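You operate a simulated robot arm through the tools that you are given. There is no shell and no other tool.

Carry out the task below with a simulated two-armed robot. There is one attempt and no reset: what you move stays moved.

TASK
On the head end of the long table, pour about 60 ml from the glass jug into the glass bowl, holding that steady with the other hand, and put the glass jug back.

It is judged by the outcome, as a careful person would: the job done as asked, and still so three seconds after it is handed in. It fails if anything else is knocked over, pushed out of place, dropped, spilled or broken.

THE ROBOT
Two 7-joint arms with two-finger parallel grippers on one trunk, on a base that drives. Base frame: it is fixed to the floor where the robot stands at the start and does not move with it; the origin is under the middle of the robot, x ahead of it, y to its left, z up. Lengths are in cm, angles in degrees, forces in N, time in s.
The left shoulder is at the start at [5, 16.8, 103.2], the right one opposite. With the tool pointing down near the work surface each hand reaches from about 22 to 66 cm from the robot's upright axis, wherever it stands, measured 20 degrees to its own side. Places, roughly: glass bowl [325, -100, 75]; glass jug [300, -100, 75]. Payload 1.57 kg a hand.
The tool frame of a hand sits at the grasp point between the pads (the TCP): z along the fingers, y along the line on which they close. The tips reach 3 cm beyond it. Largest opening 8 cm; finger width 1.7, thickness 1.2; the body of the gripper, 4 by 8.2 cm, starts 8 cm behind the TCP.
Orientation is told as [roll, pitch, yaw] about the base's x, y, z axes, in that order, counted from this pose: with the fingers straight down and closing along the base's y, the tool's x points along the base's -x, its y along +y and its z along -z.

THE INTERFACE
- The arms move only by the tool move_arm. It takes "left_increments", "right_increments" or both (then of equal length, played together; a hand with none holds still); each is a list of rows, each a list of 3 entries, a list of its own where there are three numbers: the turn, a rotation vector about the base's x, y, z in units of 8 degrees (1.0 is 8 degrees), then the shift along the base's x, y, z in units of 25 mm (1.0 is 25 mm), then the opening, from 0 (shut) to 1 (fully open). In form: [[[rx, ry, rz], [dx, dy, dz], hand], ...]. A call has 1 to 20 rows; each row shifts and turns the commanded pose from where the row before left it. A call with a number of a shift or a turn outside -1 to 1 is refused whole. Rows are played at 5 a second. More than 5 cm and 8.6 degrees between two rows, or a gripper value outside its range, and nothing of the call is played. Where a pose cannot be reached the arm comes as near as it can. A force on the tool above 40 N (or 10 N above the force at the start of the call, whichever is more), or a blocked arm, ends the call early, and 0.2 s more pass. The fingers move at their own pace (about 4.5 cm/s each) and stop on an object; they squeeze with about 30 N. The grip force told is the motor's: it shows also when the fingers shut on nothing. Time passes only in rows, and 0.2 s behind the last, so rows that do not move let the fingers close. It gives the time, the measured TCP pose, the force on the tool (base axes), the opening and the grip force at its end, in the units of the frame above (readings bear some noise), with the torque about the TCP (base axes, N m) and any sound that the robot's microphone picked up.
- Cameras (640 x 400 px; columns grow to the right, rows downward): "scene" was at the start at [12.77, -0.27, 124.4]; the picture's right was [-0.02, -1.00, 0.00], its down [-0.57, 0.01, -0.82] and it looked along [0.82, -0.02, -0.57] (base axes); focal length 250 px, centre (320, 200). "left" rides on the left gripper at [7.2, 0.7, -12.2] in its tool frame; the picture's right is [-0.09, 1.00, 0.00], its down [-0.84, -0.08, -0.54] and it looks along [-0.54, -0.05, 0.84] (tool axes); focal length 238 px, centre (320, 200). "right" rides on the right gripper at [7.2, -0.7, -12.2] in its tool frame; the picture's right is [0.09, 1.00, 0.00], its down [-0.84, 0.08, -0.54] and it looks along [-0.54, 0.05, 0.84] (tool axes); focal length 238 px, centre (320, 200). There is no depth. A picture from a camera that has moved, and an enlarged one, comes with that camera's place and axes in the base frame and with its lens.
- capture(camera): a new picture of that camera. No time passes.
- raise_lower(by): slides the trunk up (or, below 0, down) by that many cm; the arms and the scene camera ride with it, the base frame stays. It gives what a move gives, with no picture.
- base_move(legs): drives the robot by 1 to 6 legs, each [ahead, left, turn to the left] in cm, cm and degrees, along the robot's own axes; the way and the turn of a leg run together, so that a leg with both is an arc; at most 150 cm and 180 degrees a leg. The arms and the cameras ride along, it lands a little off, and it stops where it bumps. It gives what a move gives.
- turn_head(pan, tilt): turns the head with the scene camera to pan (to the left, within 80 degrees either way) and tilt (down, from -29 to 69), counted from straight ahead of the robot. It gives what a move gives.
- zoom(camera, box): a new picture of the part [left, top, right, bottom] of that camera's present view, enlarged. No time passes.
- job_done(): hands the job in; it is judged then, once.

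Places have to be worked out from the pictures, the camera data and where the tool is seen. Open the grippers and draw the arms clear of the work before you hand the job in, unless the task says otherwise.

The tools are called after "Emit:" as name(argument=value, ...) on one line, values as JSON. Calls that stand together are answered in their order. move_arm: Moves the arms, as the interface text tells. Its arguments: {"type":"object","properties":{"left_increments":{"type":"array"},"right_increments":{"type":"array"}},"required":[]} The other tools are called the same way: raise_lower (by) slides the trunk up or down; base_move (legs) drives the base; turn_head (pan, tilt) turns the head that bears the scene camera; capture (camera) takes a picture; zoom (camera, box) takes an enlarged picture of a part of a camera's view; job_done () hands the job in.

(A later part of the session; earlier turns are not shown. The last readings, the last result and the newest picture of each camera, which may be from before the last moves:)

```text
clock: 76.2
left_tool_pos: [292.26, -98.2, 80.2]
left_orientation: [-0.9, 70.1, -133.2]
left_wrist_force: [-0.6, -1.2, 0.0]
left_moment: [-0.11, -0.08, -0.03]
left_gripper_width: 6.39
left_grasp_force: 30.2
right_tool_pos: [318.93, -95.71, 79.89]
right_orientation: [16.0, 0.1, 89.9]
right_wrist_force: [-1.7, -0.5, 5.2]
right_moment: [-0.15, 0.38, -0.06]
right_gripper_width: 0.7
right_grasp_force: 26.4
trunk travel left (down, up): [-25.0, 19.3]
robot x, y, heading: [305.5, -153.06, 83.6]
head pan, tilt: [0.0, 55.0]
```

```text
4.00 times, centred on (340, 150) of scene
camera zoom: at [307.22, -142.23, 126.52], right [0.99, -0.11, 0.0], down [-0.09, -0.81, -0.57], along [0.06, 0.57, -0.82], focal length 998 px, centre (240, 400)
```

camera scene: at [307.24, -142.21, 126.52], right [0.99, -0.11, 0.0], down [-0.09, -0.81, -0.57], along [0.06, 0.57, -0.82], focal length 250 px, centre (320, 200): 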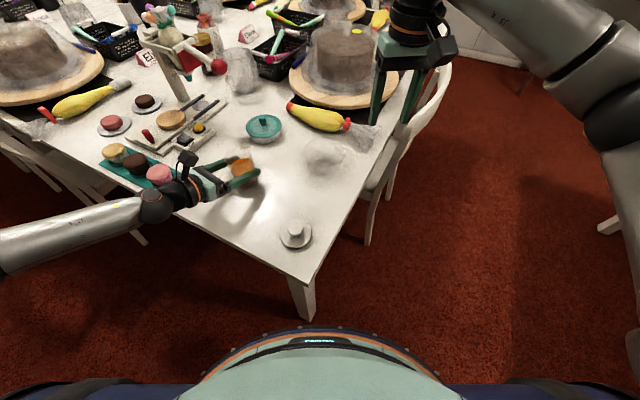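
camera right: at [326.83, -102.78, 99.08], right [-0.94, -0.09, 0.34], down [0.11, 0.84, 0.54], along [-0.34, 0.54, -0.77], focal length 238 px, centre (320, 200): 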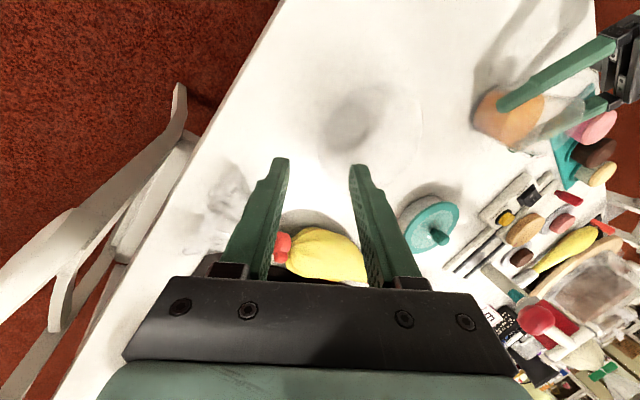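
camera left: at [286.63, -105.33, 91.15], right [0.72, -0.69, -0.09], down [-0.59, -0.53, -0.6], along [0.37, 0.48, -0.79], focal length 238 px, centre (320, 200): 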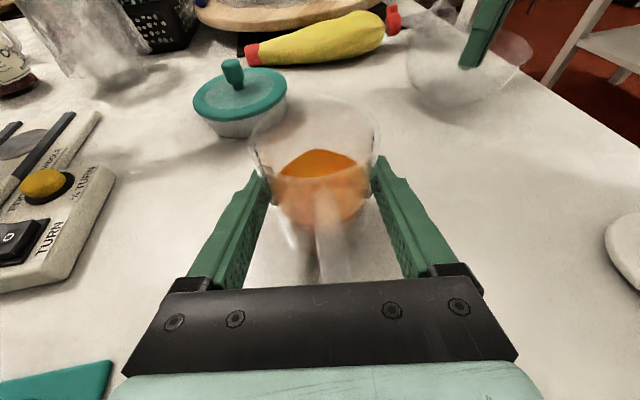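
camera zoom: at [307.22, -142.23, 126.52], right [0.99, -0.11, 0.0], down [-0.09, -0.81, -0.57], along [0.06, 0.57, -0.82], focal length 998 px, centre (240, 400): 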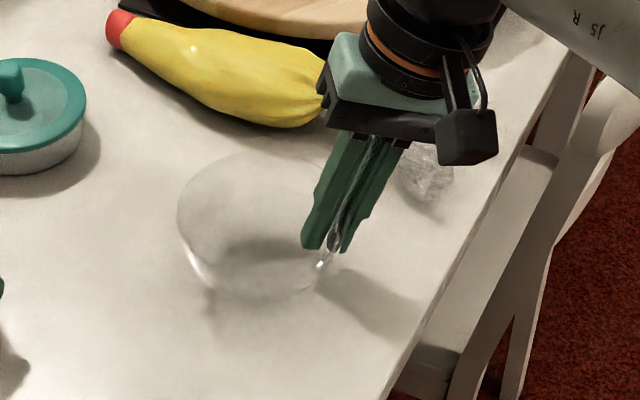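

Both hands now hold: the bowl with ~5 N resting on the table, pressure under its centre. I lift the jug slowly straight up 7 cm.

Emit:
move_arm(left_increments=[[[0, 0, 0], [0, 0, 0.2], 0], [[0, 0, 0], [0, 0, 0.4], 0], [[0, 0, 0], [0, 0, 0.4], 0], [[0, 0, 0], [0, 0, 0.4], 0], [[0, 0, 0], [0, 0, 0.4], 0], [[0, 0, 0], [0, 0, 0.4], 0], [[0, 0, 0], [0, 0, 0.4], 0], [[0, 0, 0], [0, 0, 0.2], 0], [[0, 0, 0], [0, 0, 0], 0]], right_increments=[[[0, 0, 0], [0, 0, 0], 0], [[0, 0, 0], [0, 0, 0], 0], [[0, 0, 0], [0, 0, 0], 0], [[0, 0, 0], [0, 0, 0], 0], [[0, 0, 0], [0, 0, 0], 0], [[0, 0, 0], [0, 0, 0], 0], [[0, 0, 0], [0, 0, 0], 0], [[0, 0, 0], [0, 0, 0], 0], [[0, 0, 0], [0, 0, 0], 0]])

Emit:
capture(camera="left")

Emit:
zoom(camera="scene", box=[160, 90, 400, 230])

```text
clock: 78.2
left_tool_pos: [292.28, -97.98, 87.23]
left_orientation: [-1.0, 70.0, -133.3]
left_wrist_force: [0.2, -0.6, -3.5]
left_moment: [-0.02, -0.03, -0.02]
left_gripper_width: 6.4
left_grasp_force: 29.6
right_tool_pos: [318.88, -95.54, 79.79]
right_orientation: [16.1, 0.0, 90.0]
right_wrist_force: [-1.2, 0.2, 6.2]
right_moment: [-0.26, 0.33, 0.04]
right_gripper_width: 0.67
right_grasp_force: 26.2
trunk travel left (down, up): [-25.0, 19.3]
robot x, y, heading: [306.24, -152.89, 83.4]
head pan, tilt: [0.0, 55.0]
```

```text
taken
camera left: at [286.66, -105.25, 98.07], right [0.72, -0.69, -0.09], down [-0.59, -0.53, -0.6], along [0.37, 0.48, -0.79], focal length 238 px, centre (320, 200)
```

left: 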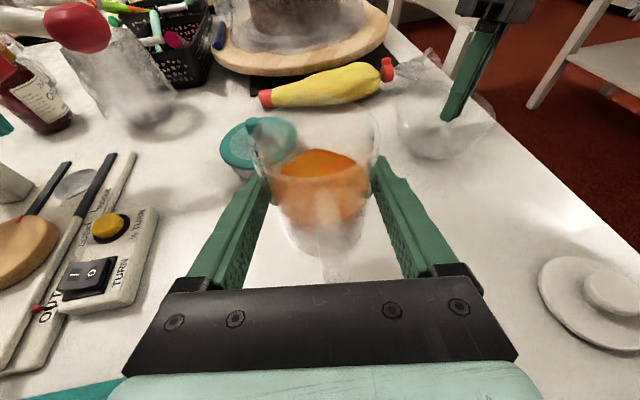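

```text
2.67 times, centred on (280, 160) of scene
camera zoom: at [307.23, -142.22, 126.52], right [0.99, -0.11, 0.0], down [-0.09, -0.81, -0.57], along [0.06, 0.57, -0.82], focal length 665 px, centre (427, 307)
```

zoom: 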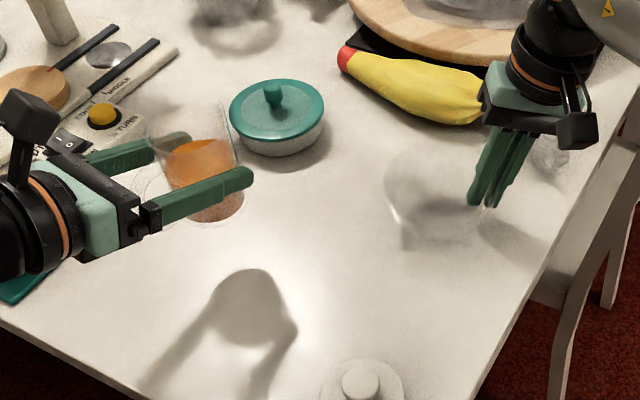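

The jug is lifted cleanly (about 3.5 N on the wrist). I take a few still readings to have a baseline weight, since 60 ml is ~0.6 N.

Emit:
move_arm(left_increments=[[[0, 0, 0], [0, 0, 0], 0]])

Emit:
move_arm(left_increments=[[[0, 0, 0], [0, 0, 0], 0]])

Emit:
move_arm(left_increments=[[[0, 0, 0], [0, 0, 0], 0]])

Emit:
move_arm(left_increments=[[[0, 0, 0], [0, 0, 0], 0]])

Emit:
move_arm(left_increments=[[[0, 0, 0], [0, 0, 0], 0]])

Emit:
zoom(camera="left", box=[220, 90, 420, 290])

Emit:
zoom(camera="scene", box=[190, 100, 290, 180])

```text
clock: 78.6
left_tool_pos: [292.3, -98.13, 87.12]
left_orientation: [-1.0, 69.9, -133.2]
left_wrist_force: [-1.0, -0.1, -3.5]
left_moment: [0.02, -0.01, -0.02]
left_gripper_width: 6.41
left_grasp_force: 29.7
right_tool_pos: [318.86, -95.65, 79.89]
right_orientation: [15.9, 0.0, 90.1]
right_wrist_force: [-0.2, 0.6, 5.8]
right_moment: [-0.18, 0.37, -0.02]
right_gripper_width: 0.65
right_grasp_force: 26.3
trunk travel left (down, up): [-25.0, 19.3]
robot x, y, heading: [306.13, -153.32, 83.5]
head pan, tilt: [0.0, 55.0]
```

```text
clock: 79.0
left_tool_pos: [292.32, -98.1, 87.11]
left_orientation: [-1.0, 70.0, -133.2]
left_wrist_force: [1.1, -0.3, -3.1]
left_moment: [0.0, -0.01, 0.0]
left_gripper_width: 6.42
left_grasp_force: 30.1
right_tool_pos: [318.86, -95.58, 79.83]
right_orientation: [16.0, 0.0, 90.0]
right_wrist_force: [0.9, 0.7, 6.6]
right_moment: [-0.16, 0.35, -0.05]
right_gripper_width: 0.65
right_grasp_force: 26.0
trunk travel left (down, up): [-25.0, 19.3]
robot x, y, heading: [306.29, -153.47, 83.6]
head pan, tilt: [0.0, 55.0]
```

```text
clock: 79.4
left_tool_pos: [292.15, -98.03, 87.11]
left_orientation: [-1.0, 70.0, -133.2]
left_wrist_force: [0.5, 0.1, -2.4]
left_moment: [-0.03, 0.02, 0.01]
left_gripper_width: 6.38
left_grasp_force: 30.5
right_tool_pos: [318.8, -95.63, 79.92]
right_orientation: [16.0, 0.0, 90.0]
right_wrist_force: [-0.1, 0.5, 6.5]
right_moment: [-0.16, 0.35, -0.05]
right_gripper_width: 0.67
right_grasp_force: 26.4
trunk travel left (down, up): [-25.0, 19.3]
robot x, y, heading: [306.51, -153.3, 83.4]
head pan, tilt: [0.0, 55.0]
```

```text
clock: 79.8
left_tool_pos: [292.25, -98.01, 87.02]
left_orientation: [-1.0, 70.0, -133.2]
left_wrist_force: [-0.5, 0.1, -3.5]
left_moment: [-0.03, -0.01, 0.02]
left_gripper_width: 6.4
left_grasp_force: 30.3
right_tool_pos: [318.86, -95.62, 79.86]
right_orientation: [16.0, -0.1, 90.2]
right_wrist_force: [0.4, 2.0, 5.4]
right_moment: [-0.19, 0.35, -0.03]
right_gripper_width: 0.66
right_grasp_force: 26.4
trunk travel left (down, up): [-25.0, 19.3]
robot x, y, heading: [306.3, -153.27, 83.6]
head pan, tilt: [0.0, 55.0]
```

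```text
clock: 80.2
left_tool_pos: [292.25, -98.07, 87.06]
left_orientation: [-1.1, 70.0, -133.2]
left_wrist_force: [-1.1, 0.7, -3.0]
left_moment: [0.03, -0.02, 0.0]
left_gripper_width: 6.4
left_grasp_force: 29.9
right_tool_pos: [318.97, -95.6, 79.72]
right_orientation: [16.0, 0.1, 90.0]
right_wrist_force: [0.2, 1.7, 6.5]
right_moment: [-0.16, 0.36, -0.05]
right_gripper_width: 0.66
right_grasp_force: 26.6
trunk travel left (down, up): [-25.0, 19.3]
robot x, y, heading: [306.11, -153.38, 83.6]
head pan, tilt: [0.0, 55.0]
```

```text
2.00 times, centred on (320, 190) of left
camera zoom: at [286.66, -105.24, 98.06], right [0.72, -0.69, -0.09], down [-0.59, -0.53, -0.6], along [0.37, 0.48, -0.79], focal length 477 px, centre (320, 220)
```

zoom: 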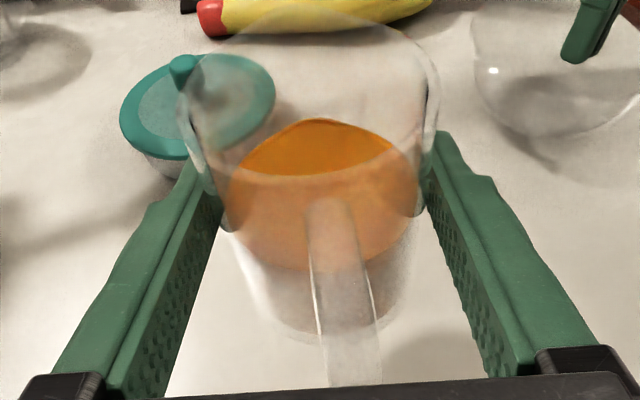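

```text
5.00 times, centred on (240, 140) of scene
camera zoom: at [307.23, -142.21, 126.52], right [0.99, -0.11, 0.0], down [-0.09, -0.81, -0.57], along [0.06, 0.57, -0.82], focal length 1248 px, centre (720, 500)
```

zoom: 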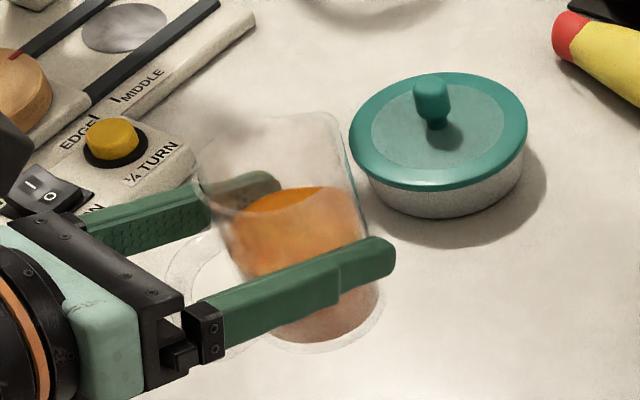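

Baseline is ≈-3.2 N. Liquid is ~4.8 cm deep in a ~5.6 cm bore (≈120 ml), so 60 ml is about half of it. I carry the jug toward the bowl, tilting to 40° (well below the pouring angle), and check reach.

Emit:
move_arm(left_increments=[[[0, 0, 0], [0.15, -0.04, 0.15], 0], [[-0.13, 0.122, 0], [0.3, -0.08, 0.15], 0], [[-0.26, 0.244, 0], [0.32, -0.085, 0.15], 0], [[-0.26, 0.244, 0], [0.32, -0.085, 0.1], 0], [[-0.26, 0.244, 0], [0.32, -0.085, 0.1], 0], [[-0.26, 0.244, 0], [0.32, -0.085, 0.1], 0], [[-0.26, 0.244, 0], [0.32, -0.085, 0.1], 0], [[-0.26, 0.244, 0], [0.32, -0.085, 0.1], 0], [[-0.26, 0.244, 0], [0.32, -0.085, 0.1], 0], [[-0.26, 0.244, 0], [0.32, -0.085, 0.05], 0], [[-0.26, 0.244, 0], [0.32, -0.085, 0], 0], [[-0.26, 0.244, 0], [0.32, -0.085, 0], 0], [[-0.26, 0.244, 0], [0.32, -0.085, 0], 0], [[-0.26, 0.244, 0], [0.32, -0.085, 0], 0], [[-0.26, 0.244, 0], [0.15, -0.04, 0], 0], [[0, 0, 0], [0, 0, 0], 0]])

Emit:
capture(camera="scene")

Emit:
capture(camera="left")

```text
clock: 83.6
left_tool_pos: [303.42, -101.13, 89.78]
left_orientation: [-1.1, 31.5, -133.2]
left_wrist_force: [-0.2, 0.5, -3.5]
left_moment: [0.04, -0.03, 0.0]
left_gripper_width: 6.41
left_grasp_force: 29.7
right_tool_pos: [318.85, -95.61, 79.7]
right_orientation: [16.0, 0.0, 89.9]
right_wrist_force: [-0.1, -0.2, 5.6]
right_moment: [-0.21, 0.35, -0.02]
right_gripper_width: 0.67
right_grasp_force: 26.5
trunk travel left (down, up): [-25.0, 19.3]
robot x, y, heading: [305.95, -153.44, 83.8]
head pan, tilt: [0.0, 55.0]
```

```text
taken
camera scene: at [307.24, -142.22, 126.52], right [0.99, -0.11, 0.0], down [-0.09, -0.81, -0.57], along [0.06, 0.57, -0.82], focal length 250 px, centre (320, 200)
```

scene: 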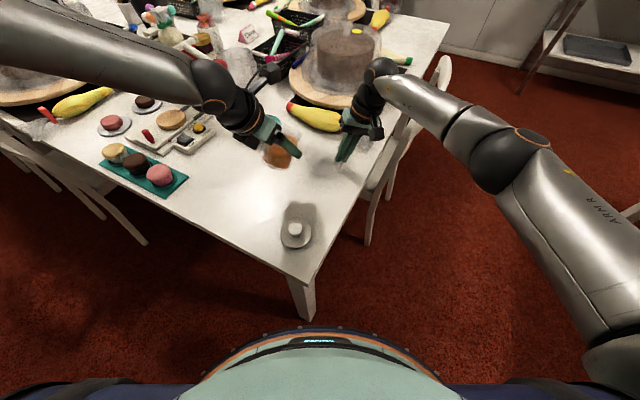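

```text
taken
camera left: at [303.83, -101.9, 104.04], right [0.68, -0.73, -0.06], down [-0.73, -0.68, 0.03], along [-0.06, 0.03, -1.0], focal length 238 px, centre (320, 200)
```

left: 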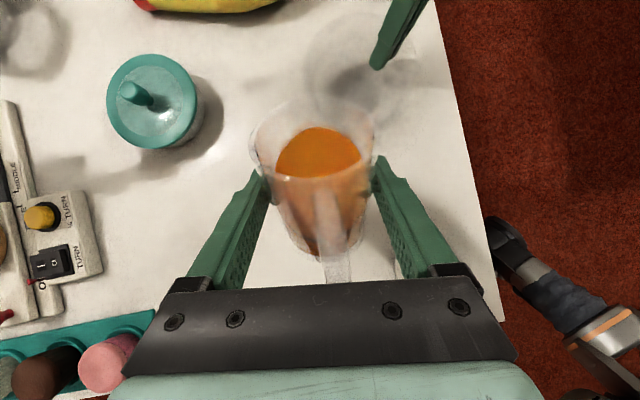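

Reach is fine and the jug is steady at ~38° tilt. I bring the spout over the bowl's near-left part at ~48° tilt.

Emit:
move_arm(left_increments=[[[-0.108, 0.101, 0], [0.265, 0.042, -0.06], 0], [[-0.108, 0.101, 0], [0.265, 0.042, -0.06], 0], [[-0.108, 0.101, 0], [0.265, 0.042, -0.06], 0], [[-0.108, 0.101, 0], [0.265, 0.042, -0.06], 0], [[-0.108, 0.101, 0], [0.265, 0.042, -0.06], 0], [[-0.108, 0.101, 0], [0.265, 0.042, -0.06], 0], [[-0.108, 0.101, 0], [0.265, 0.042, -0.06], 0], [[-0.108, 0.101, 0], [0.265, 0.042, -0.06], 0], [[0, 0, 0], [0, 0, 0], 0], [[0, 0, 0], [0, 0, 0], 0]])

Emit:
zoom(camera="scene", box=[220, 80, 420, 220])

Emit:
capture(camera="left")

Emit:
capture(camera="right")

```text
clock: 85.8
left_tool_pos: [308.71, -100.1, 88.63]
left_orientation: [-0.9, 22.2, -133.2]
left_wrist_force: [-0.7, 0.4, -3.3]
left_moment: [0.03, -0.01, 0.02]
left_gripper_width: 6.4
left_grasp_force: 30.9
right_tool_pos: [319.03, -95.65, 79.89]
right_orientation: [16.0, 0.0, 90.0]
right_wrist_force: [0.0, -1.1, 6.5]
right_moment: [-0.24, 0.33, -0.03]
right_gripper_width: 0.68
right_grasp_force: 26.8
trunk travel left (down, up): [-25.0, 19.3]
robot x, y, heading: [306.35, -153.24, 83.5]
head pan, tilt: [0.0, 55.0]
```

```text
2.86 times, centred on (320, 150) of scene
camera zoom: at [307.24, -142.22, 126.52], right [0.99, -0.11, 0.0], down [-0.09, -0.81, -0.57], along [0.06, 0.57, -0.82], focal length 713 px, centre (320, 343)
```

zoom: 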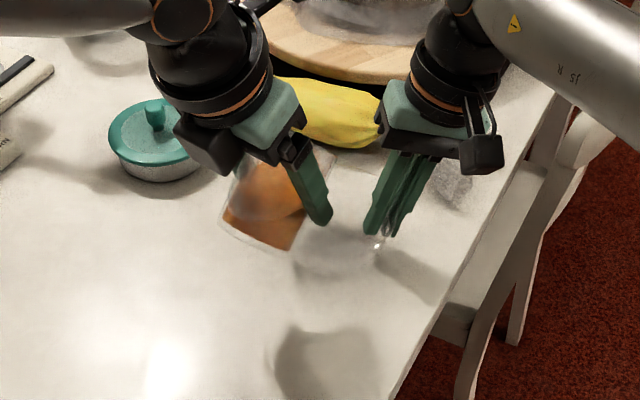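

```text
taken
camera left: at [310.64, -99.28, 102.66], right [0.67, -0.74, -0.05], down [-0.72, -0.67, 0.19], along [-0.17, -0.09, -0.98], focal length 238 px, centre (320, 200)
```

left: 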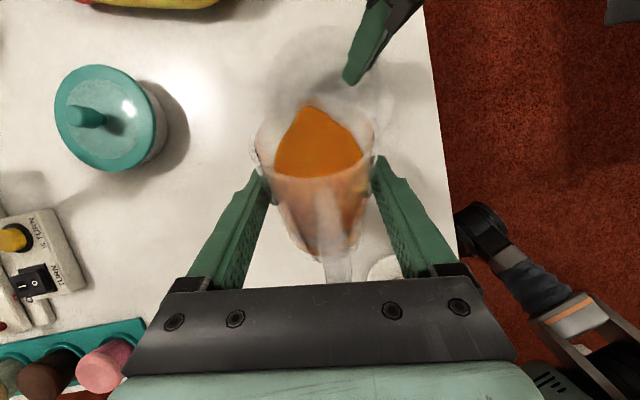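

```text
taken
camera right: at [322.98, -102.86, 91.35], right [-0.96, -0.09, 0.28], down [0.07, 0.84, 0.54], along [-0.28, 0.54, -0.79], focal length 238 px, centre (320, 200)
```

right: 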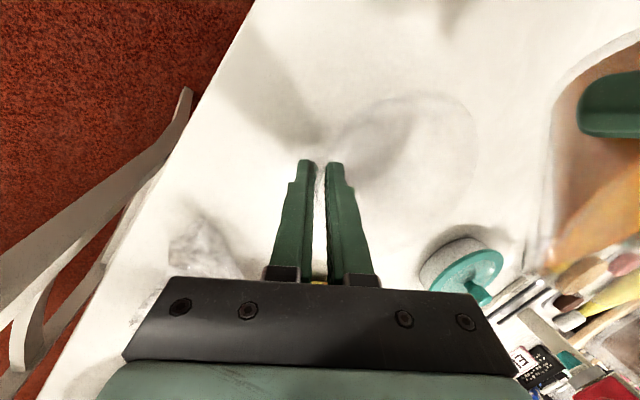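

The liquid is nearing the spout. I zoom to see the spout against the bowl before tilting on.

Emit:
zoom(camera="left", box=[220, 20, 420, 220])

Emit:
zoom(camera="right", box=[300, 40, 640, 280])

```text
2.00 times, centred on (320, 120) of left
camera zoom: at [310.64, -99.28, 102.66], right [0.67, -0.74, -0.05], down [-0.72, -0.67, 0.19], along [-0.17, -0.09, -0.98], focal length 477 px, centre (320, 360)
```

zoom: 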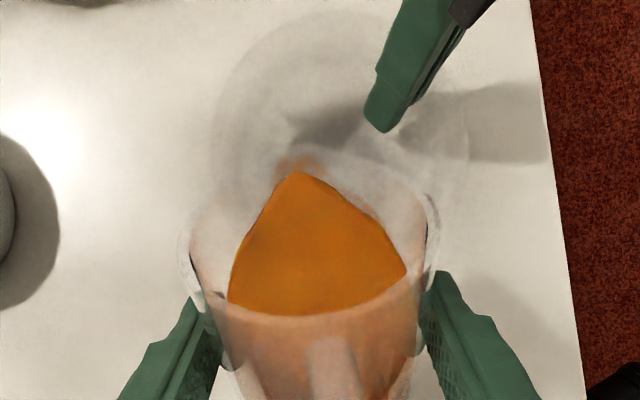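

```text
1.67 times, centred on (470, 160) of right
camera zoom: at [322.98, -102.86, 91.35], right [-0.96, -0.09, 0.28], down [0.07, 0.84, 0.54], along [-0.28, 0.54, -0.79], focal length 397 px, centre (70, 267)
```

zoom: 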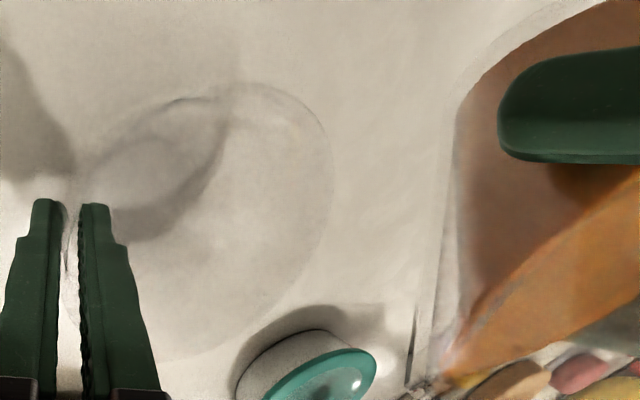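

The spout tip is at ≈[312.1,-96.2], over the bowl's near-left half. I lower 1.8 cm to shorten the fall and tilt on to ~53°, then look.

Emit:
move_arm(left_increments=[[[0, 0, 0], [0, 0, -0.18], 0], [[0, 0, 0], [0, 0, -0.18], 0], [[0, 0, 0], [0, 0, -0.18], 0], [[0, 0, 0], [0, 0, -0.18], 0], [[-0.15, 0.14, 0], [0, 0, 0], 0], [[-0.15, 0.14, 0], [0, 0, 0.02], 0], [[-0.15, 0.14, 0], [0, 0, 0.02], 0], [[0, 0, 0], [0, 0, 0], 0], [[0, 0, 0], [0, 0, 0], 0], [[0, 0, 0], [0, 0, 0], 0]])

Emit:
zoom(camera="left", box=[220, 20, 420, 220])

Emit:
zoom(camera="right", box=[300, 40, 640, 280])

Emit:
zoom(camera="scene", box=[260, 100, 380, 200])

```text
clock: 88.0
left_tool_pos: [308.72, -100.31, 87.02]
left_orientation: [-1.0, 17.2, -133.1]
left_wrist_force: [-0.5, 0.2, -3.2]
left_moment: [0.02, -0.01, -0.01]
left_gripper_width: 6.39
left_grasp_force: 30.4
right_tool_pos: [318.96, -95.62, 79.88]
right_orientation: [16.1, 0.0, 90.0]
right_wrist_force: [0.1, -0.6, 5.9]
right_moment: [-0.23, 0.32, 0.02]
right_gripper_width: 0.67
right_grasp_force: 26.5
trunk travel left (down, up): [-25.0, 19.3]
robot x, y, heading: [305.63, -153.02, 83.3]
head pan, tilt: [0.0, 55.0]
```

```text
2.00 times, centred on (320, 120) of left
camera zoom: at [311.5, -98.45, 100.82], right [0.67, -0.74, -0.04], down [-0.71, -0.65, 0.27], along [-0.23, -0.15, -0.96], focal length 477 px, centre (320, 360)
```

zoom: 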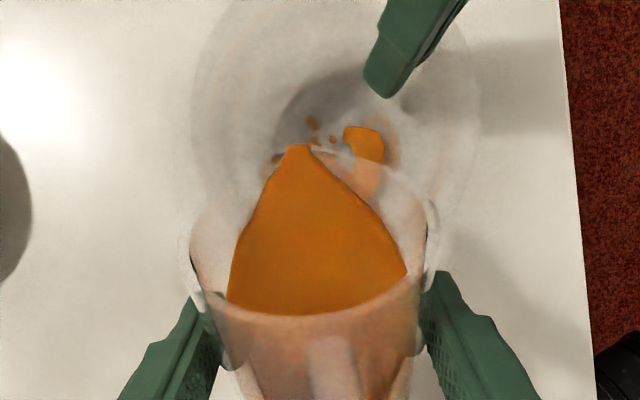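

```text
1.67 times, centred on (470, 160) of right
camera zoom: at [322.98, -102.86, 91.35], right [-0.96, -0.09, 0.28], down [0.07, 0.84, 0.54], along [-0.28, 0.54, -0.79], focal length 397 px, centre (70, 267)
```

zoom: 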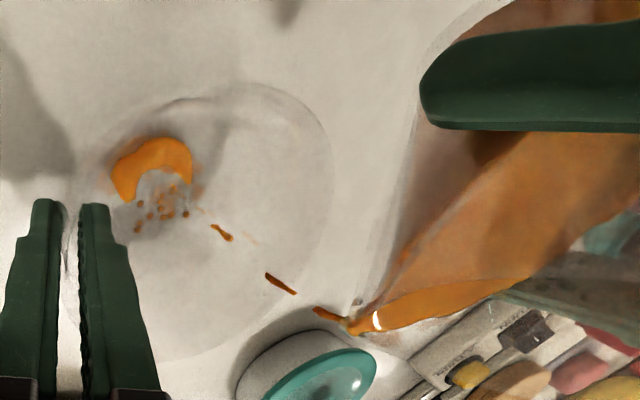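

```text
4.00 times, centred on (320, 150) of scene
camera zoom: at [307.24, -142.22, 126.52], right [0.99, -0.11, 0.0], down [-0.09, -0.81, -0.57], along [0.06, 0.57, -0.82], focal length 998 px, centre (320, 400)
```

zoom: 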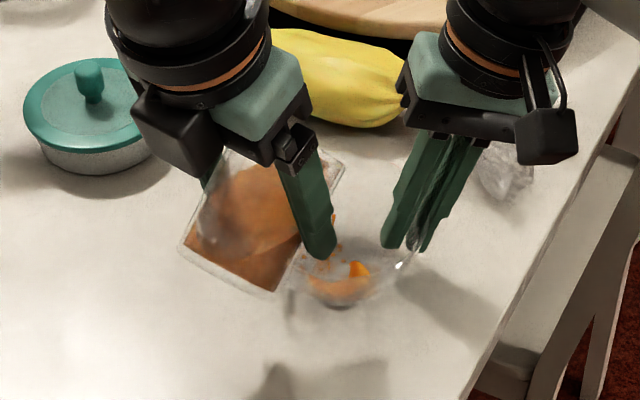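

Pouring has begun as a thin stream landing well inside the bowl. I tilt on gently to ~57° with holds, then look again.

Emit:
move_arm(left_increments=[[[-0.09, 0.085, 0], [0, 0, 0.01], 0], [[-0.09, 0.085, 0], [0, 0, 0.01], 0], [[0, 0, 0], [0, 0, 0], 0], [[0, 0, 0], [0, 0, 0], 0], [[0, 0, 0], [0, 0, 0], 0], [[-0.09, 0.085, 0], [0, 0, 0.01], 0], [[-0.09, 0.085, 0], [0, 0, 0.01], 0], [[0, 0, 0], [0, 0, 0], 0], [[0, 0, 0], [0, 0, 0], 0], [[0, 0, 0], [0, 0, 0], 0], [[0, 0, 0], [0, 0, 0], 0]])

Emit:
zoom(camera="left", box=[220, 20, 420, 220])

Emit:
zoom(camera="right", box=[300, 40, 640, 280])

Emit:
zoom(camera="scene", box=[260, 100, 380, 200])

```text
clock: 90.4
left_tool_pos: [308.66, -100.22, 87.02]
left_orientation: [-0.9, 13.3, -133.3]
left_wrist_force: [-0.5, 0.9, -3.6]
left_moment: [0.03, -0.03, -0.03]
left_gripper_width: 6.41
left_grasp_force: 30.4
right_tool_pos: [318.78, -95.58, 79.82]
right_orientation: [16.1, 0.0, 90.0]
right_wrist_force: [-0.2, -0.3, 5.2]
right_moment: [-0.25, 0.37, -0.01]
right_gripper_width: 0.68
right_grasp_force: 26.0
trunk travel left (down, up): [-25.0, 19.3]
robot x, y, heading: [306.24, -153.48, 83.6]
head pan, tilt: [0.0, 55.0]
```

```text
2.00 times, centred on (320, 120) of left
camera zoom: at [312.16, -97.76, 100.58], right [0.67, -0.74, -0.04], down [-0.69, -0.64, 0.34], along [-0.28, -0.2, -0.94], focal length 477 px, centre (320, 360)
```

zoom: 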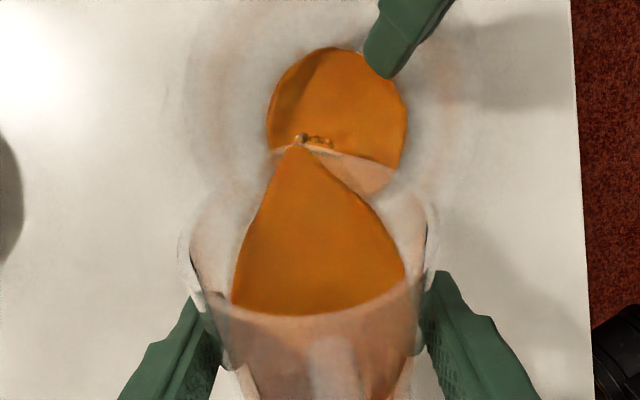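

```text
1.67 times, centred on (470, 160) of right
camera zoom: at [322.98, -102.86, 91.35], right [-0.96, -0.09, 0.28], down [0.07, 0.84, 0.54], along [-0.28, 0.54, -0.79], focal length 397 px, centre (70, 267)
```

zoom: 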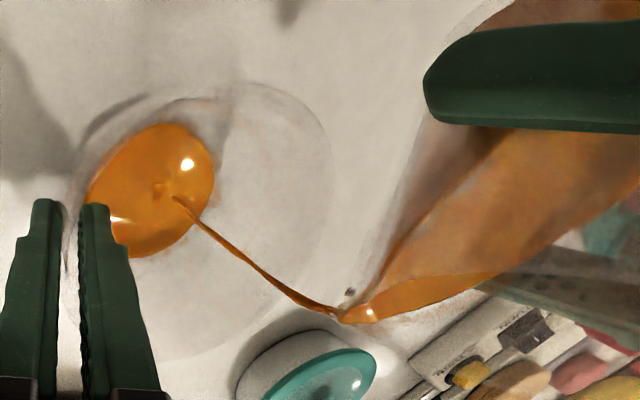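

```text
4.00 times, centred on (320, 150) of scene
camera zoom: at [307.24, -142.22, 126.52], right [0.99, -0.11, 0.0], down [-0.09, -0.81, -0.57], along [0.06, 0.57, -0.82], focal length 998 px, centre (320, 400)
```

zoom: 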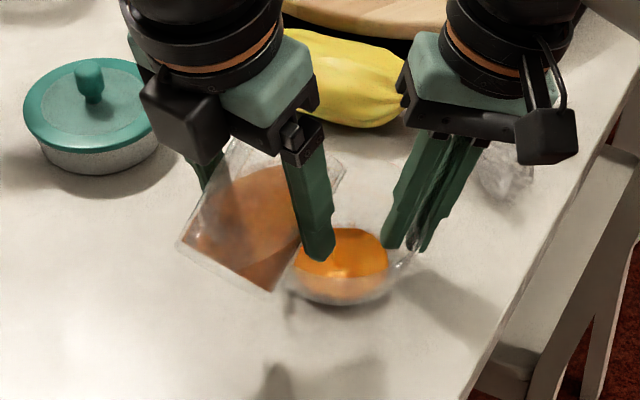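

The bowl now holds a pool about 6.5 cm across (perhaps 30–40 ml). I tip the jug back to stop the flow and measure before continuing.

Emit:
move_arm(left_increments=[[[0.5, -0.47, 0], [0, 0, 0], 0], [[0.5, -0.47, 0], [0, 0, 0], 0], [[0.36, -0.34, 0], [0, 0, 0.04], 0], [[0.25, -0.23, 0], [0, 0, 0.04], 0], [[0, 0, 0], [0, 0, 0], 0], [[0, 0, 0], [0, 0, 0], 0], [[0, 0, 0], [0, 0, 0], 0]])

Emit:
zoom(camera="left", box=[220, 20, 420, 220])

Emit:
zoom(camera="right", box=[300, 40, 640, 280])

Emit:
zoom(camera="scene", box=[260, 100, 380, 200])

```text
clock: 92.0
left_tool_pos: [308.6, -100.18, 87.27]
left_orientation: [-1.0, 30.8, -133.2]
left_wrist_force: [0.0, -0.4, -3.9]
left_moment: [0.0, 0.01, 0.01]
left_gripper_width: 6.39
left_grasp_force: 30.0
right_tool_pos: [318.94, -95.56, 79.94]
right_orientation: [16.1, 0.0, 90.0]
right_wrist_force: [0.3, -0.5, 5.5]
right_moment: [-0.25, 0.34, -0.01]
right_gripper_width: 0.67
right_grasp_force: 26.3
trunk travel left (down, up): [-25.0, 19.3]
robot x, y, heading: [306.1, -153.08, 83.3]
head pan, tilt: [0.0, 55.0]
```

```text
2.00 times, centred on (320, 120) of left
camera zoom: at [309.15, -100.85, 101.46], right [0.68, -0.73, -0.06], down [-0.73, -0.68, 0.04], along [-0.07, 0.02, -1.0], focal length 477 px, centre (320, 360)
```

zoom: 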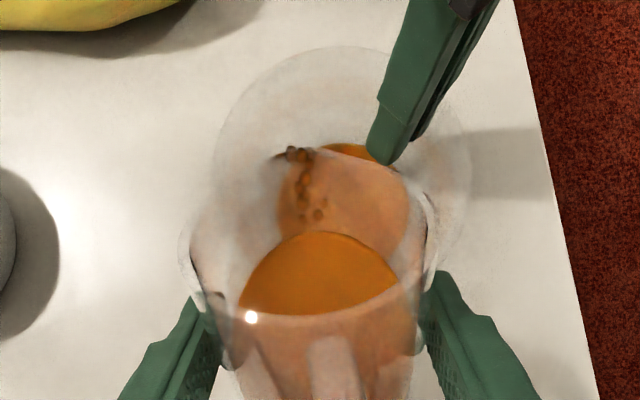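

```text
1.67 times, centred on (470, 160) of right
camera zoom: at [322.98, -102.86, 91.35], right [-0.96, -0.09, 0.28], down [0.07, 0.84, 0.54], along [-0.28, 0.54, -0.79], focal length 397 px, centre (70, 267)
```

zoom: 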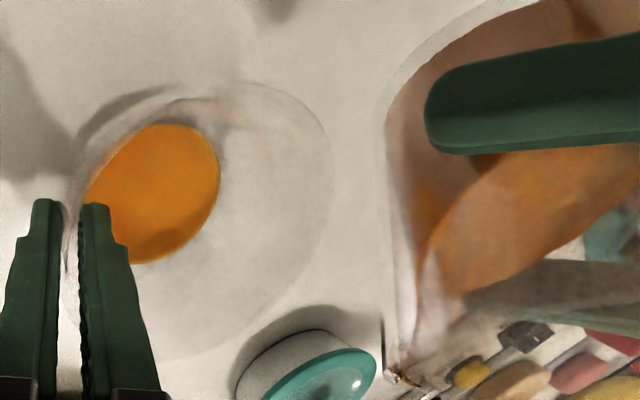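

```text
4.00 times, centred on (320, 150) of scene
camera zoom: at [307.24, -142.22, 126.52], right [0.99, -0.11, 0.0], down [-0.09, -0.81, -0.57], along [0.06, 0.57, -0.82], focal length 998 px, centre (320, 400)
```

zoom: 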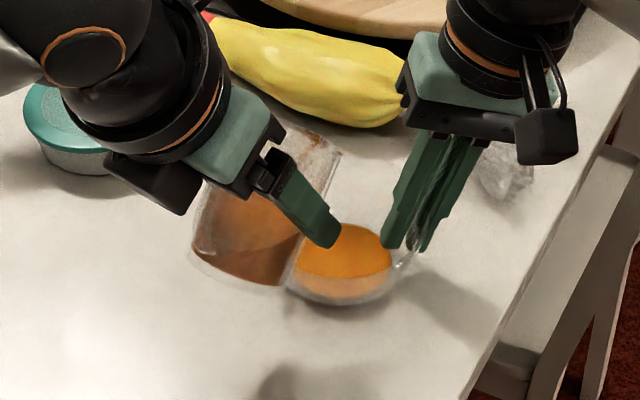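

About 20 ml so far (jug level dropped ~0.75 cm); a few drops cling to the spout, which stays over the bowl. I tilt to ~60° and hold for about two seconds to pour more.

Emit:
move_arm(left_increments=[[[-0.36, 0.34, 0], [0, 0, -0.02], 0], [[-0.36, 0.34, 0], [0, 0, -0.02], 0], [[-0.36, 0.34, 0], [0, 0, 0], 0], [[-0.36, 0.34, 0], [0, 0, 0], 0], [[-0.25, 0.234, 0], [0, 0, 0], 0], [[-0.22, 0.205, 0], [0, 0, 0], 0], [[0, 0, 0], [0, 0, 0], 0], [[0, 0, 0], [0, 0, 0], 0], [[0, 0, 0], [0, 0, 0], 0], [[0, 0, 0], [0, 0, 0], 0], [[0, 0, 0], [0, 0, 0], 0], [[0, 0, 0], [0, 0, 0], 0]])

Emit:
zoom(camera="right", box=[300, 40, 640, 280])

Emit:
zoom(camera="left", box=[220, 20, 420, 220])

Emit:
zoom(camera="scene", box=[260, 100, 380, 200])

```text
clock: 94.6
left_tool_pos: [308.72, -100.24, 87.22]
left_orientation: [-1.0, 9.9, -133.2]
left_wrist_force: [-0.8, -0.3, -3.2]
left_moment: [0.0, 0.01, 0.01]
left_gripper_width: 6.4
left_grasp_force: 30.0
right_tool_pos: [318.86, -95.65, 79.77]
right_orientation: [16.0, 0.0, 90.0]
right_wrist_force: [0.5, 0.0, 5.9]
right_moment: [-0.21, 0.34, -0.01]
right_gripper_width: 0.67
right_grasp_force: 26.6
trunk travel left (down, up): [-25.0, 19.3]
robot x, y, heading: [306.33, -153.13, 83.4]
head pan, tilt: [0.0, 55.0]
```

```text
1.67 times, centred on (470, 160) of right
camera zoom: at [322.98, -102.86, 91.35], right [-0.96, -0.09, 0.28], down [0.07, 0.84, 0.54], along [-0.28, 0.54, -0.79], focal length 397 px, centre (70, 267)
```

zoom: 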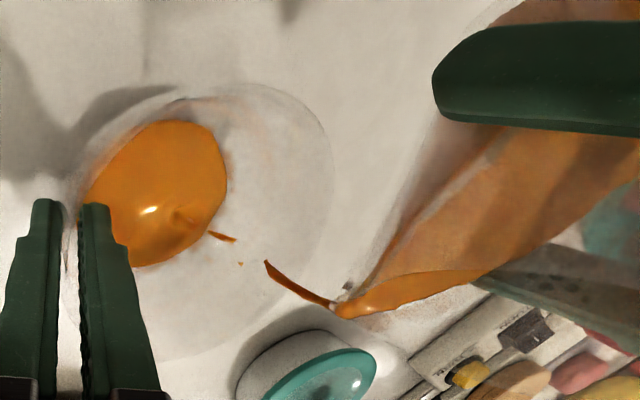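

```text
2.00 times, centred on (320, 120) of left
camera zoom: at [312.67, -97.18, 100.42], right [0.67, -0.75, -0.03], down [-0.68, -0.62, 0.39], along [-0.31, -0.24, -0.92], focal length 477 px, centre (320, 360)
```

zoom: 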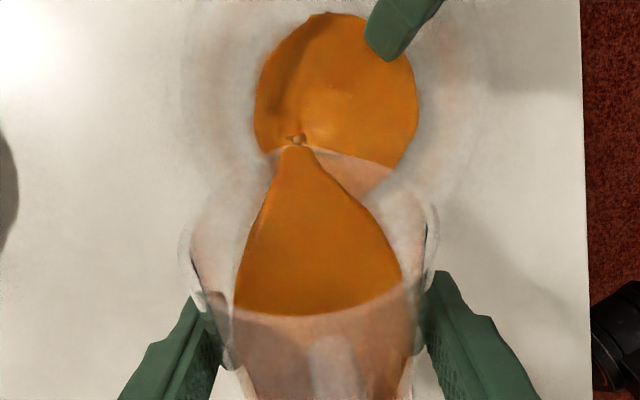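

```text
4.00 times, centred on (320, 150) of scene
camera zoom: at [307.24, -142.22, 126.52], right [0.99, -0.11, 0.0], down [-0.09, -0.81, -0.57], along [0.06, 0.57, -0.82], focal length 998 px, centre (320, 400)
```

zoom: 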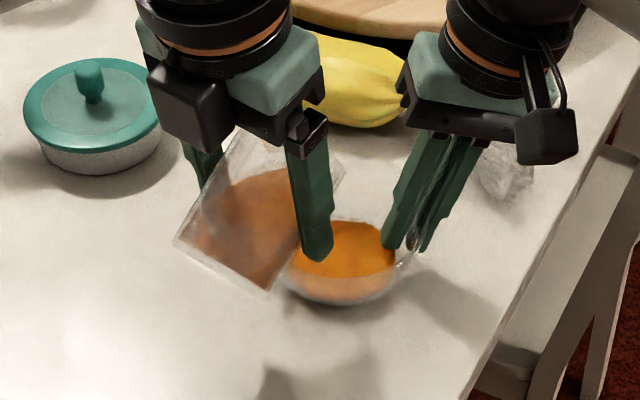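

The flow at 60° has nearly died out; the bowl pool is ~7.0 cm across. I tip back to the same 39° reference tilt to measure the jug level again.

Emit:
move_arm(left_increments=[[[0.5, -0.47, 0], [0, 0, 0], 0], [[0.5, -0.47, 0], [0, 0, 0], 0], [[0.5, -0.47, 0], [0, 0, 0.02], 0], [[0.406, -0.38, 0], [0, 0, 0.02], 0], [[0, 0, 0], [0, 0, 0], 0], [[0, 0, 0], [0, 0, 0], 0], [[0, 0, 0], [0, 0, 0], 0], [[0, 0, 0], [0, 0, 0], 0]])

Emit:
zoom(camera="left", box=[220, 20, 420, 220])

Emit:
zoom(camera="right", box=[300, 40, 640, 280])

Emit:
zoom(camera="scene", box=[260, 100, 380, 200])

```text
clock: 96.4
left_tool_pos: [308.62, -100.21, 87.31]
left_orientation: [-1.0, 30.8, -133.1]
left_wrist_force: [-0.2, -0.1, -3.0]
left_moment: [0.03, -0.04, 0.03]
left_gripper_width: 6.38
left_grasp_force: 30.1
right_tool_pos: [319.02, -95.6, 79.9]
right_orientation: [16.0, -0.1, 90.0]
right_wrist_force: [-0.7, -0.3, 5.7]
right_moment: [-0.21, 0.33, 0.01]
right_gripper_width: 0.67
right_grasp_force: 26.2
trunk travel left (down, up): [-25.0, 19.3]
robot x, y, heading: [305.71, -153.44, 83.5]
head pan, tilt: [0.0, 55.0]
```

```text
2.00 times, centred on (320, 120) of left
camera zoom: at [309.2, -100.86, 101.43], right [0.68, -0.73, -0.06], down [-0.73, -0.68, 0.04], along [-0.07, 0.02, -1.0], focal length 477 px, centre (320, 360)
```

zoom: 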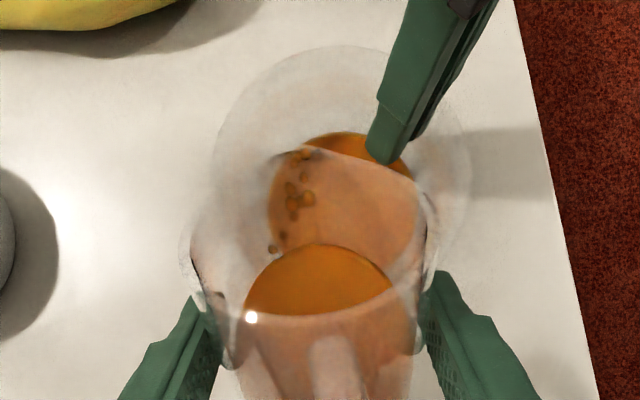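

```text
1.67 times, centred on (470, 160) of right
camera zoom: at [322.98, -102.86, 91.35], right [-0.96, -0.09, 0.28], down [0.07, 0.84, 0.54], along [-0.28, 0.54, -0.79], focal length 397 px, centre (70, 267)
```

zoom: 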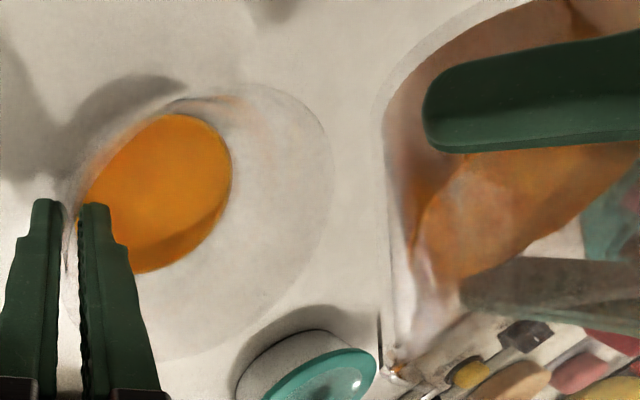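

```text
4.00 times, centred on (320, 150) of scene
camera zoom: at [307.24, -142.22, 126.52], right [0.99, -0.11, 0.0], down [-0.09, -0.81, -0.57], along [0.06, 0.57, -0.82], focal length 998 px, centre (320, 400)
```

zoom: 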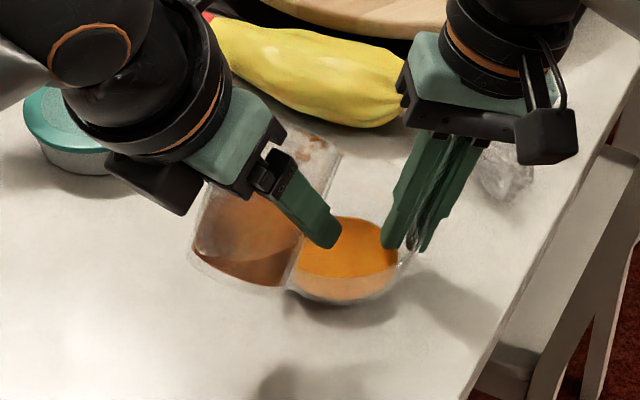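

Jug level suggests ~31 ml poured. I tilt to ~65° and hold ~2.5 s, which by the geometry should bring it to roughly 50–55 ml.

Emit:
move_arm(left_increments=[[[-0.5, 0.47, 0], [0, 0, -0.01], 0], [[-0.5, 0.47, 0], [0, 0, -0.01], 0], [[-0.45, 0.423, 0], [0, 0, -0.01], 0], [[-0.35, 0.329, 0], [0, 0, -0.01], 0], [[-0.3, 0.282, 0], [0, 0, 0], 0], [[-0.26, 0.244, 0], [0, 0, 0], 0], [[0, 0, 0], [0, 0, 0], 0], [[0, 0, 0], [0, 0, 0], 0], [[0, 0, 0], [0, 0, 0], 0], [[0, 0, 0], [0, 0, 0], 0], [[0, 0, 0], [0, 0, 0], 0], [[0, 0, 0], [0, 0, 0], 0]])

Emit:
zoom(camera="right", box=[300, 40, 640, 280])

Emit:
zoom(camera="left", box=[220, 0, 420, 200])

```text
clock: 99.0
left_tool_pos: [308.68, -100.14, 87.24]
left_orientation: [-1.0, 4.9, -133.1]
left_wrist_force: [1.0, 0.1, -3.2]
left_moment: [0.03, -0.03, 0.02]
left_gripper_width: 6.38
left_grasp_force: 30.2
right_tool_pos: [318.83, -95.64, 79.86]
right_orientation: [16.0, 0.0, 90.0]
right_wrist_force: [0.0, 0.7, 6.9]
right_moment: [-0.22, 0.32, -0.02]
right_gripper_width: 0.66
right_grasp_force: 26.4
trunk travel left (down, up): [-25.0, 19.3]
robot x, y, heading: [306.26, -153.03, 83.4]
head pan, tilt: [0.0, 55.0]
```

```text
1.67 times, centred on (470, 160) of right
camera zoom: at [322.98, -102.86, 91.35], right [-0.96, -0.09, 0.28], down [0.07, 0.84, 0.54], along [-0.28, 0.54, -0.79], focal length 397 px, centre (70, 267)
```

zoom: 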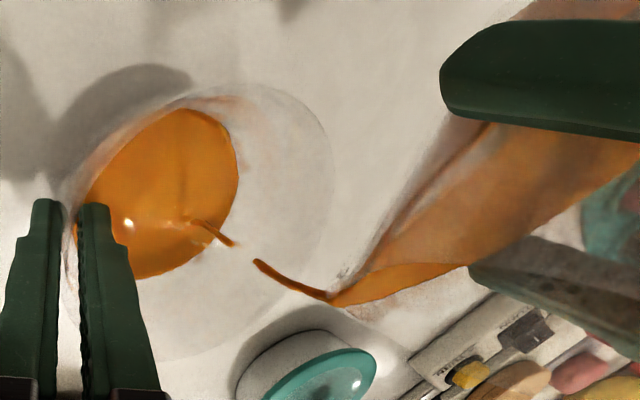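

```text
2.00 times, centred on (320, 100) of left
camera zoom: at [313.47, -96.3, 100.01], right [0.66, -0.75, -0.03], down [-0.65, -0.6, 0.47], along [-0.37, -0.3, -0.88], focal length 477 px, centre (320, 400)
```

zoom: 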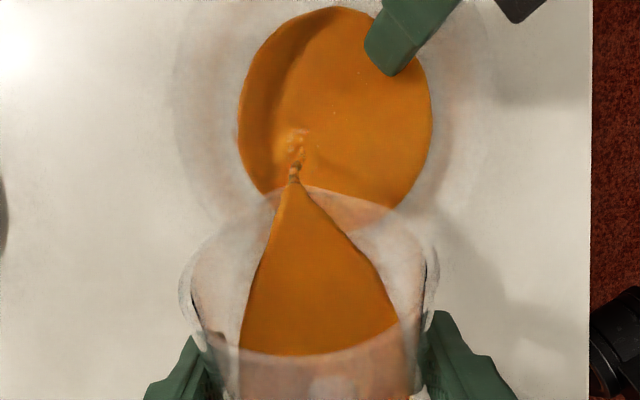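

The flow is dwindling again. I bring the jug upright over the bowl (raising 2.5 cm to clear the rim) to measure its level against the first picture.

Emit:
move_arm(left_increments=[[[0.5, -0.469, 0], [0, 0, 0.05], 0], [[0.5, -0.469, 0], [0, 0, 0.1], 0], [[0.5, -0.469, 0], [0, 0, 0.14], 0], [[0.5, -0.469, 0], [0, 0, 0.14], 0], [[0.5, -0.469, 0], [0, 0, 0.14], 0], [[0.5, -0.469, 0], [0, 0, 0.14], 0], [[0.5, -0.469, 0], [0, 0, 0.14], 0], [[0.5, -0.469, 0], [0, 0, 0.14], 0], [[0.5, -0.469, 0], [0, 0, 0.1], 0], [[0.5, -0.469, 0], [0, 0, 0], 0], [[0.5, -0.469, 0], [0, 0, 0], 0], [[0.43, -0.4, 0], [0, 0, 0], 0], [[0, 0, 0], [0, 0, 0], 0], [[0, 0, 0], [0, 0, 0], 0], [[0, 0, 0], [0, 0, 0], 0]])

Emit:
zoom(camera="left", box=[220, 90, 420, 290])

Emit:
zoom(camera="right", box=[300, 40, 640, 280])

Emit:
zoom(camera="scene", box=[260, 90, 380, 190])

```text
clock: 102.2
left_tool_pos: [308.84, -100.27, 89.94]
left_orientation: [-1.2, 69.9, -133.4]
left_wrist_force: [0.0, -0.4, -2.7]
left_moment: [0.01, -0.04, 0.0]
left_gripper_width: 6.4
left_grasp_force: 30.3
right_tool_pos: [318.94, -95.64, 79.87]
right_orientation: [16.0, 0.0, 90.0]
right_wrist_force: [0.0, 0.2, 6.6]
right_moment: [-0.18, 0.32, 0.01]
right_gripper_width: 0.68
right_grasp_force: 26.1
trunk travel left (down, up): [-25.0, 19.3]
robot x, y, heading: [306.31, -153.32, 83.4]
head pan, tilt: [0.0, 55.0]
```

```text
2.00 times, centred on (320, 190) of left
camera zoom: at [303.14, -107.35, 100.86], right [0.72, -0.69, -0.09], down [-0.6, -0.54, -0.6], along [0.36, 0.48, -0.8], focal length 477 px, centre (320, 220)
```

zoom: 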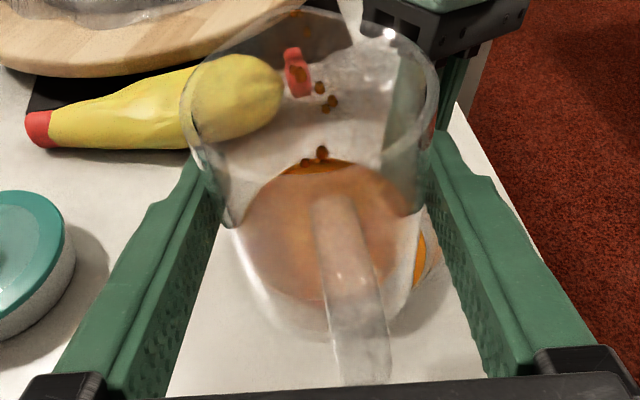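

```text
1.67 times, centred on (470, 160) of right
camera zoom: at [322.98, -102.86, 91.35], right [-0.96, -0.09, 0.28], down [0.07, 0.84, 0.54], along [-0.28, 0.54, -0.79], focal length 397 px, centre (70, 267)
```

zoom: 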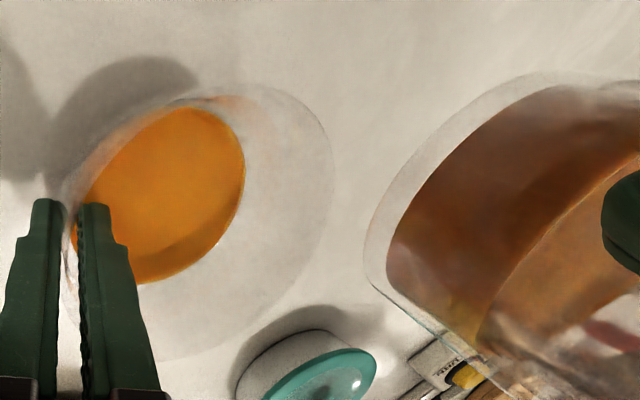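

```text
4.00 times, centred on (320, 140) of scene
camera zoom: at [307.24, -142.22, 126.52], right [0.99, -0.11, 0.0], down [-0.09, -0.81, -0.57], along [0.06, 0.57, -0.82], focal length 998 px, centre (320, 440)
```

zoom: 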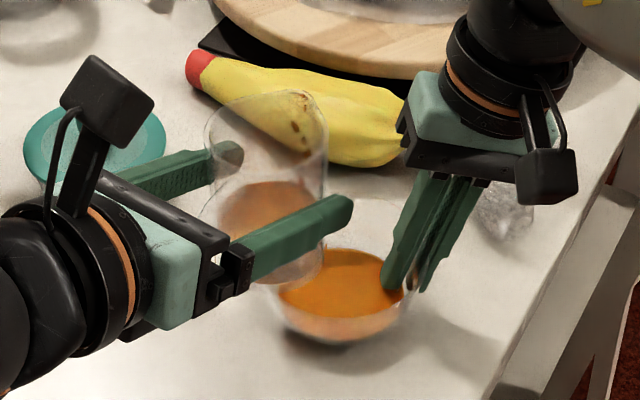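

Upright, the level has dropped ~1.85 cm, i.e. roughly 48 ml poured. I pour a last bit: back over to ~67.5° with a hold of about 2 s.

Emit:
move_arm(left_increments=[[[-0.54, 0.507, 0], [0, 0, 0], 0], [[-0.54, 0.507, 0], [0, 0, 0], 0], [[-0.54, 0.507, 0], [0, 0, 0], 0], [[-0.54, 0.507, 0], [0, 0, -0.1], 0], [[-0.54, 0.507, 0], [0, 0, -0.15], 0], [[-0.54, 0.507, 0], [0, 0, -0.15], 0], [[-0.54, 0.507, 0], [0, 0, -0.15], 0], [[-0.54, 0.507, 0], [0, 0, -0.15], 0], [[-0.54, 0.507, 0], [0, 0, -0.15], 0], [[-0.5, 0.469, 0], [0, 0, -0.15], 0], [[-0.35, 0.328, 0], [0, 0, 0], 0], [[-0.25, 0.234, 0], [0, 0, 0], 0], [[-0.19, 0.178, 0], [0, 0, 0], 0], [[0, 0, 0], [0, 0, 0], 0], [[0, 0, 0], [0, 0, 0], 0], [[0, 0, 0], [0, 0, 0], 0], [[0, 0, 0], [0, 0, 0], 0], [[0, 0, 0], [0, 0, 0], 0], [[0, 0, 0], [0, 0, 0], 0]])

Emit:
zoom(camera="right", box=[300, 40, 640, 280])

Emit:
zoom(camera="left", box=[220, 0, 420, 200])

```text
clock: 106.2
left_tool_pos: [308.82, -100.2, 87.34]
left_orientation: [-1.1, 2.3, -133.3]
left_wrist_force: [0.2, -0.6, -3.4]
left_moment: [0.05, -0.03, 0.0]
left_gripper_width: 6.37
left_grasp_force: 29.7
right_tool_pos: [318.95, -95.54, 79.87]
right_orientation: [16.0, 0.0, 90.0]
right_wrist_force: [-0.1, -0.2, 5.7]
right_moment: [-0.23, 0.27, -0.04]
right_gripper_width: 0.65
right_grasp_force: 26.4
trunk travel left (down, up): [-25.0, 19.3]
robot x, y, heading: [306.01, -153.32, 83.6]
head pan, tilt: [0.0, 55.0]
```

```text
1.67 times, centred on (470, 160) of right
camera zoom: at [322.98, -102.86, 91.35], right [-0.96, -0.09, 0.28], down [0.07, 0.84, 0.54], along [-0.28, 0.54, -0.79], focal length 397 px, centre (70, 267)
```

zoom: 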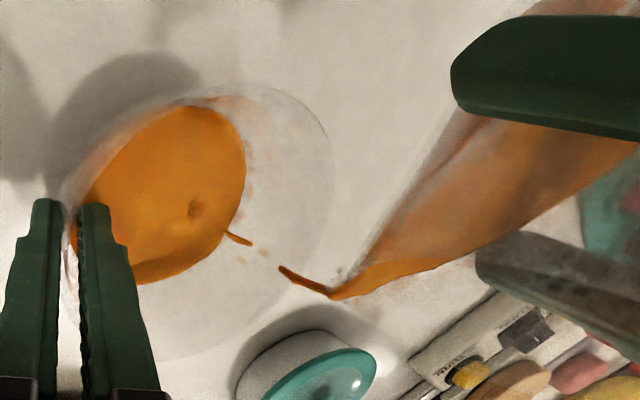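

```text
2.00 times, centred on (320, 100) of left
camera zoom: at [313.88, -95.94, 99.9], right [0.66, -0.75, -0.02], down [-0.64, -0.58, 0.51], along [-0.39, -0.32, -0.86], focal length 477 px, centre (320, 400)
```

zoom: 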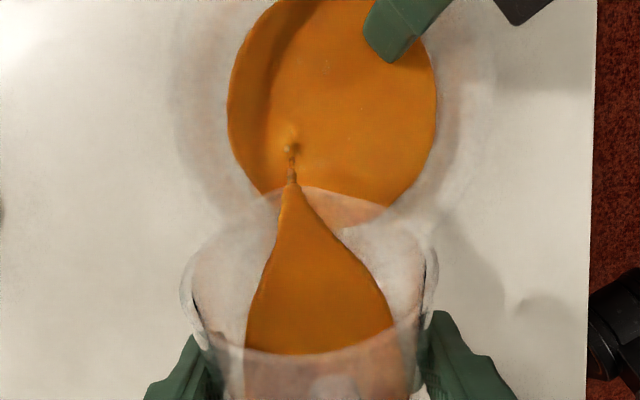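

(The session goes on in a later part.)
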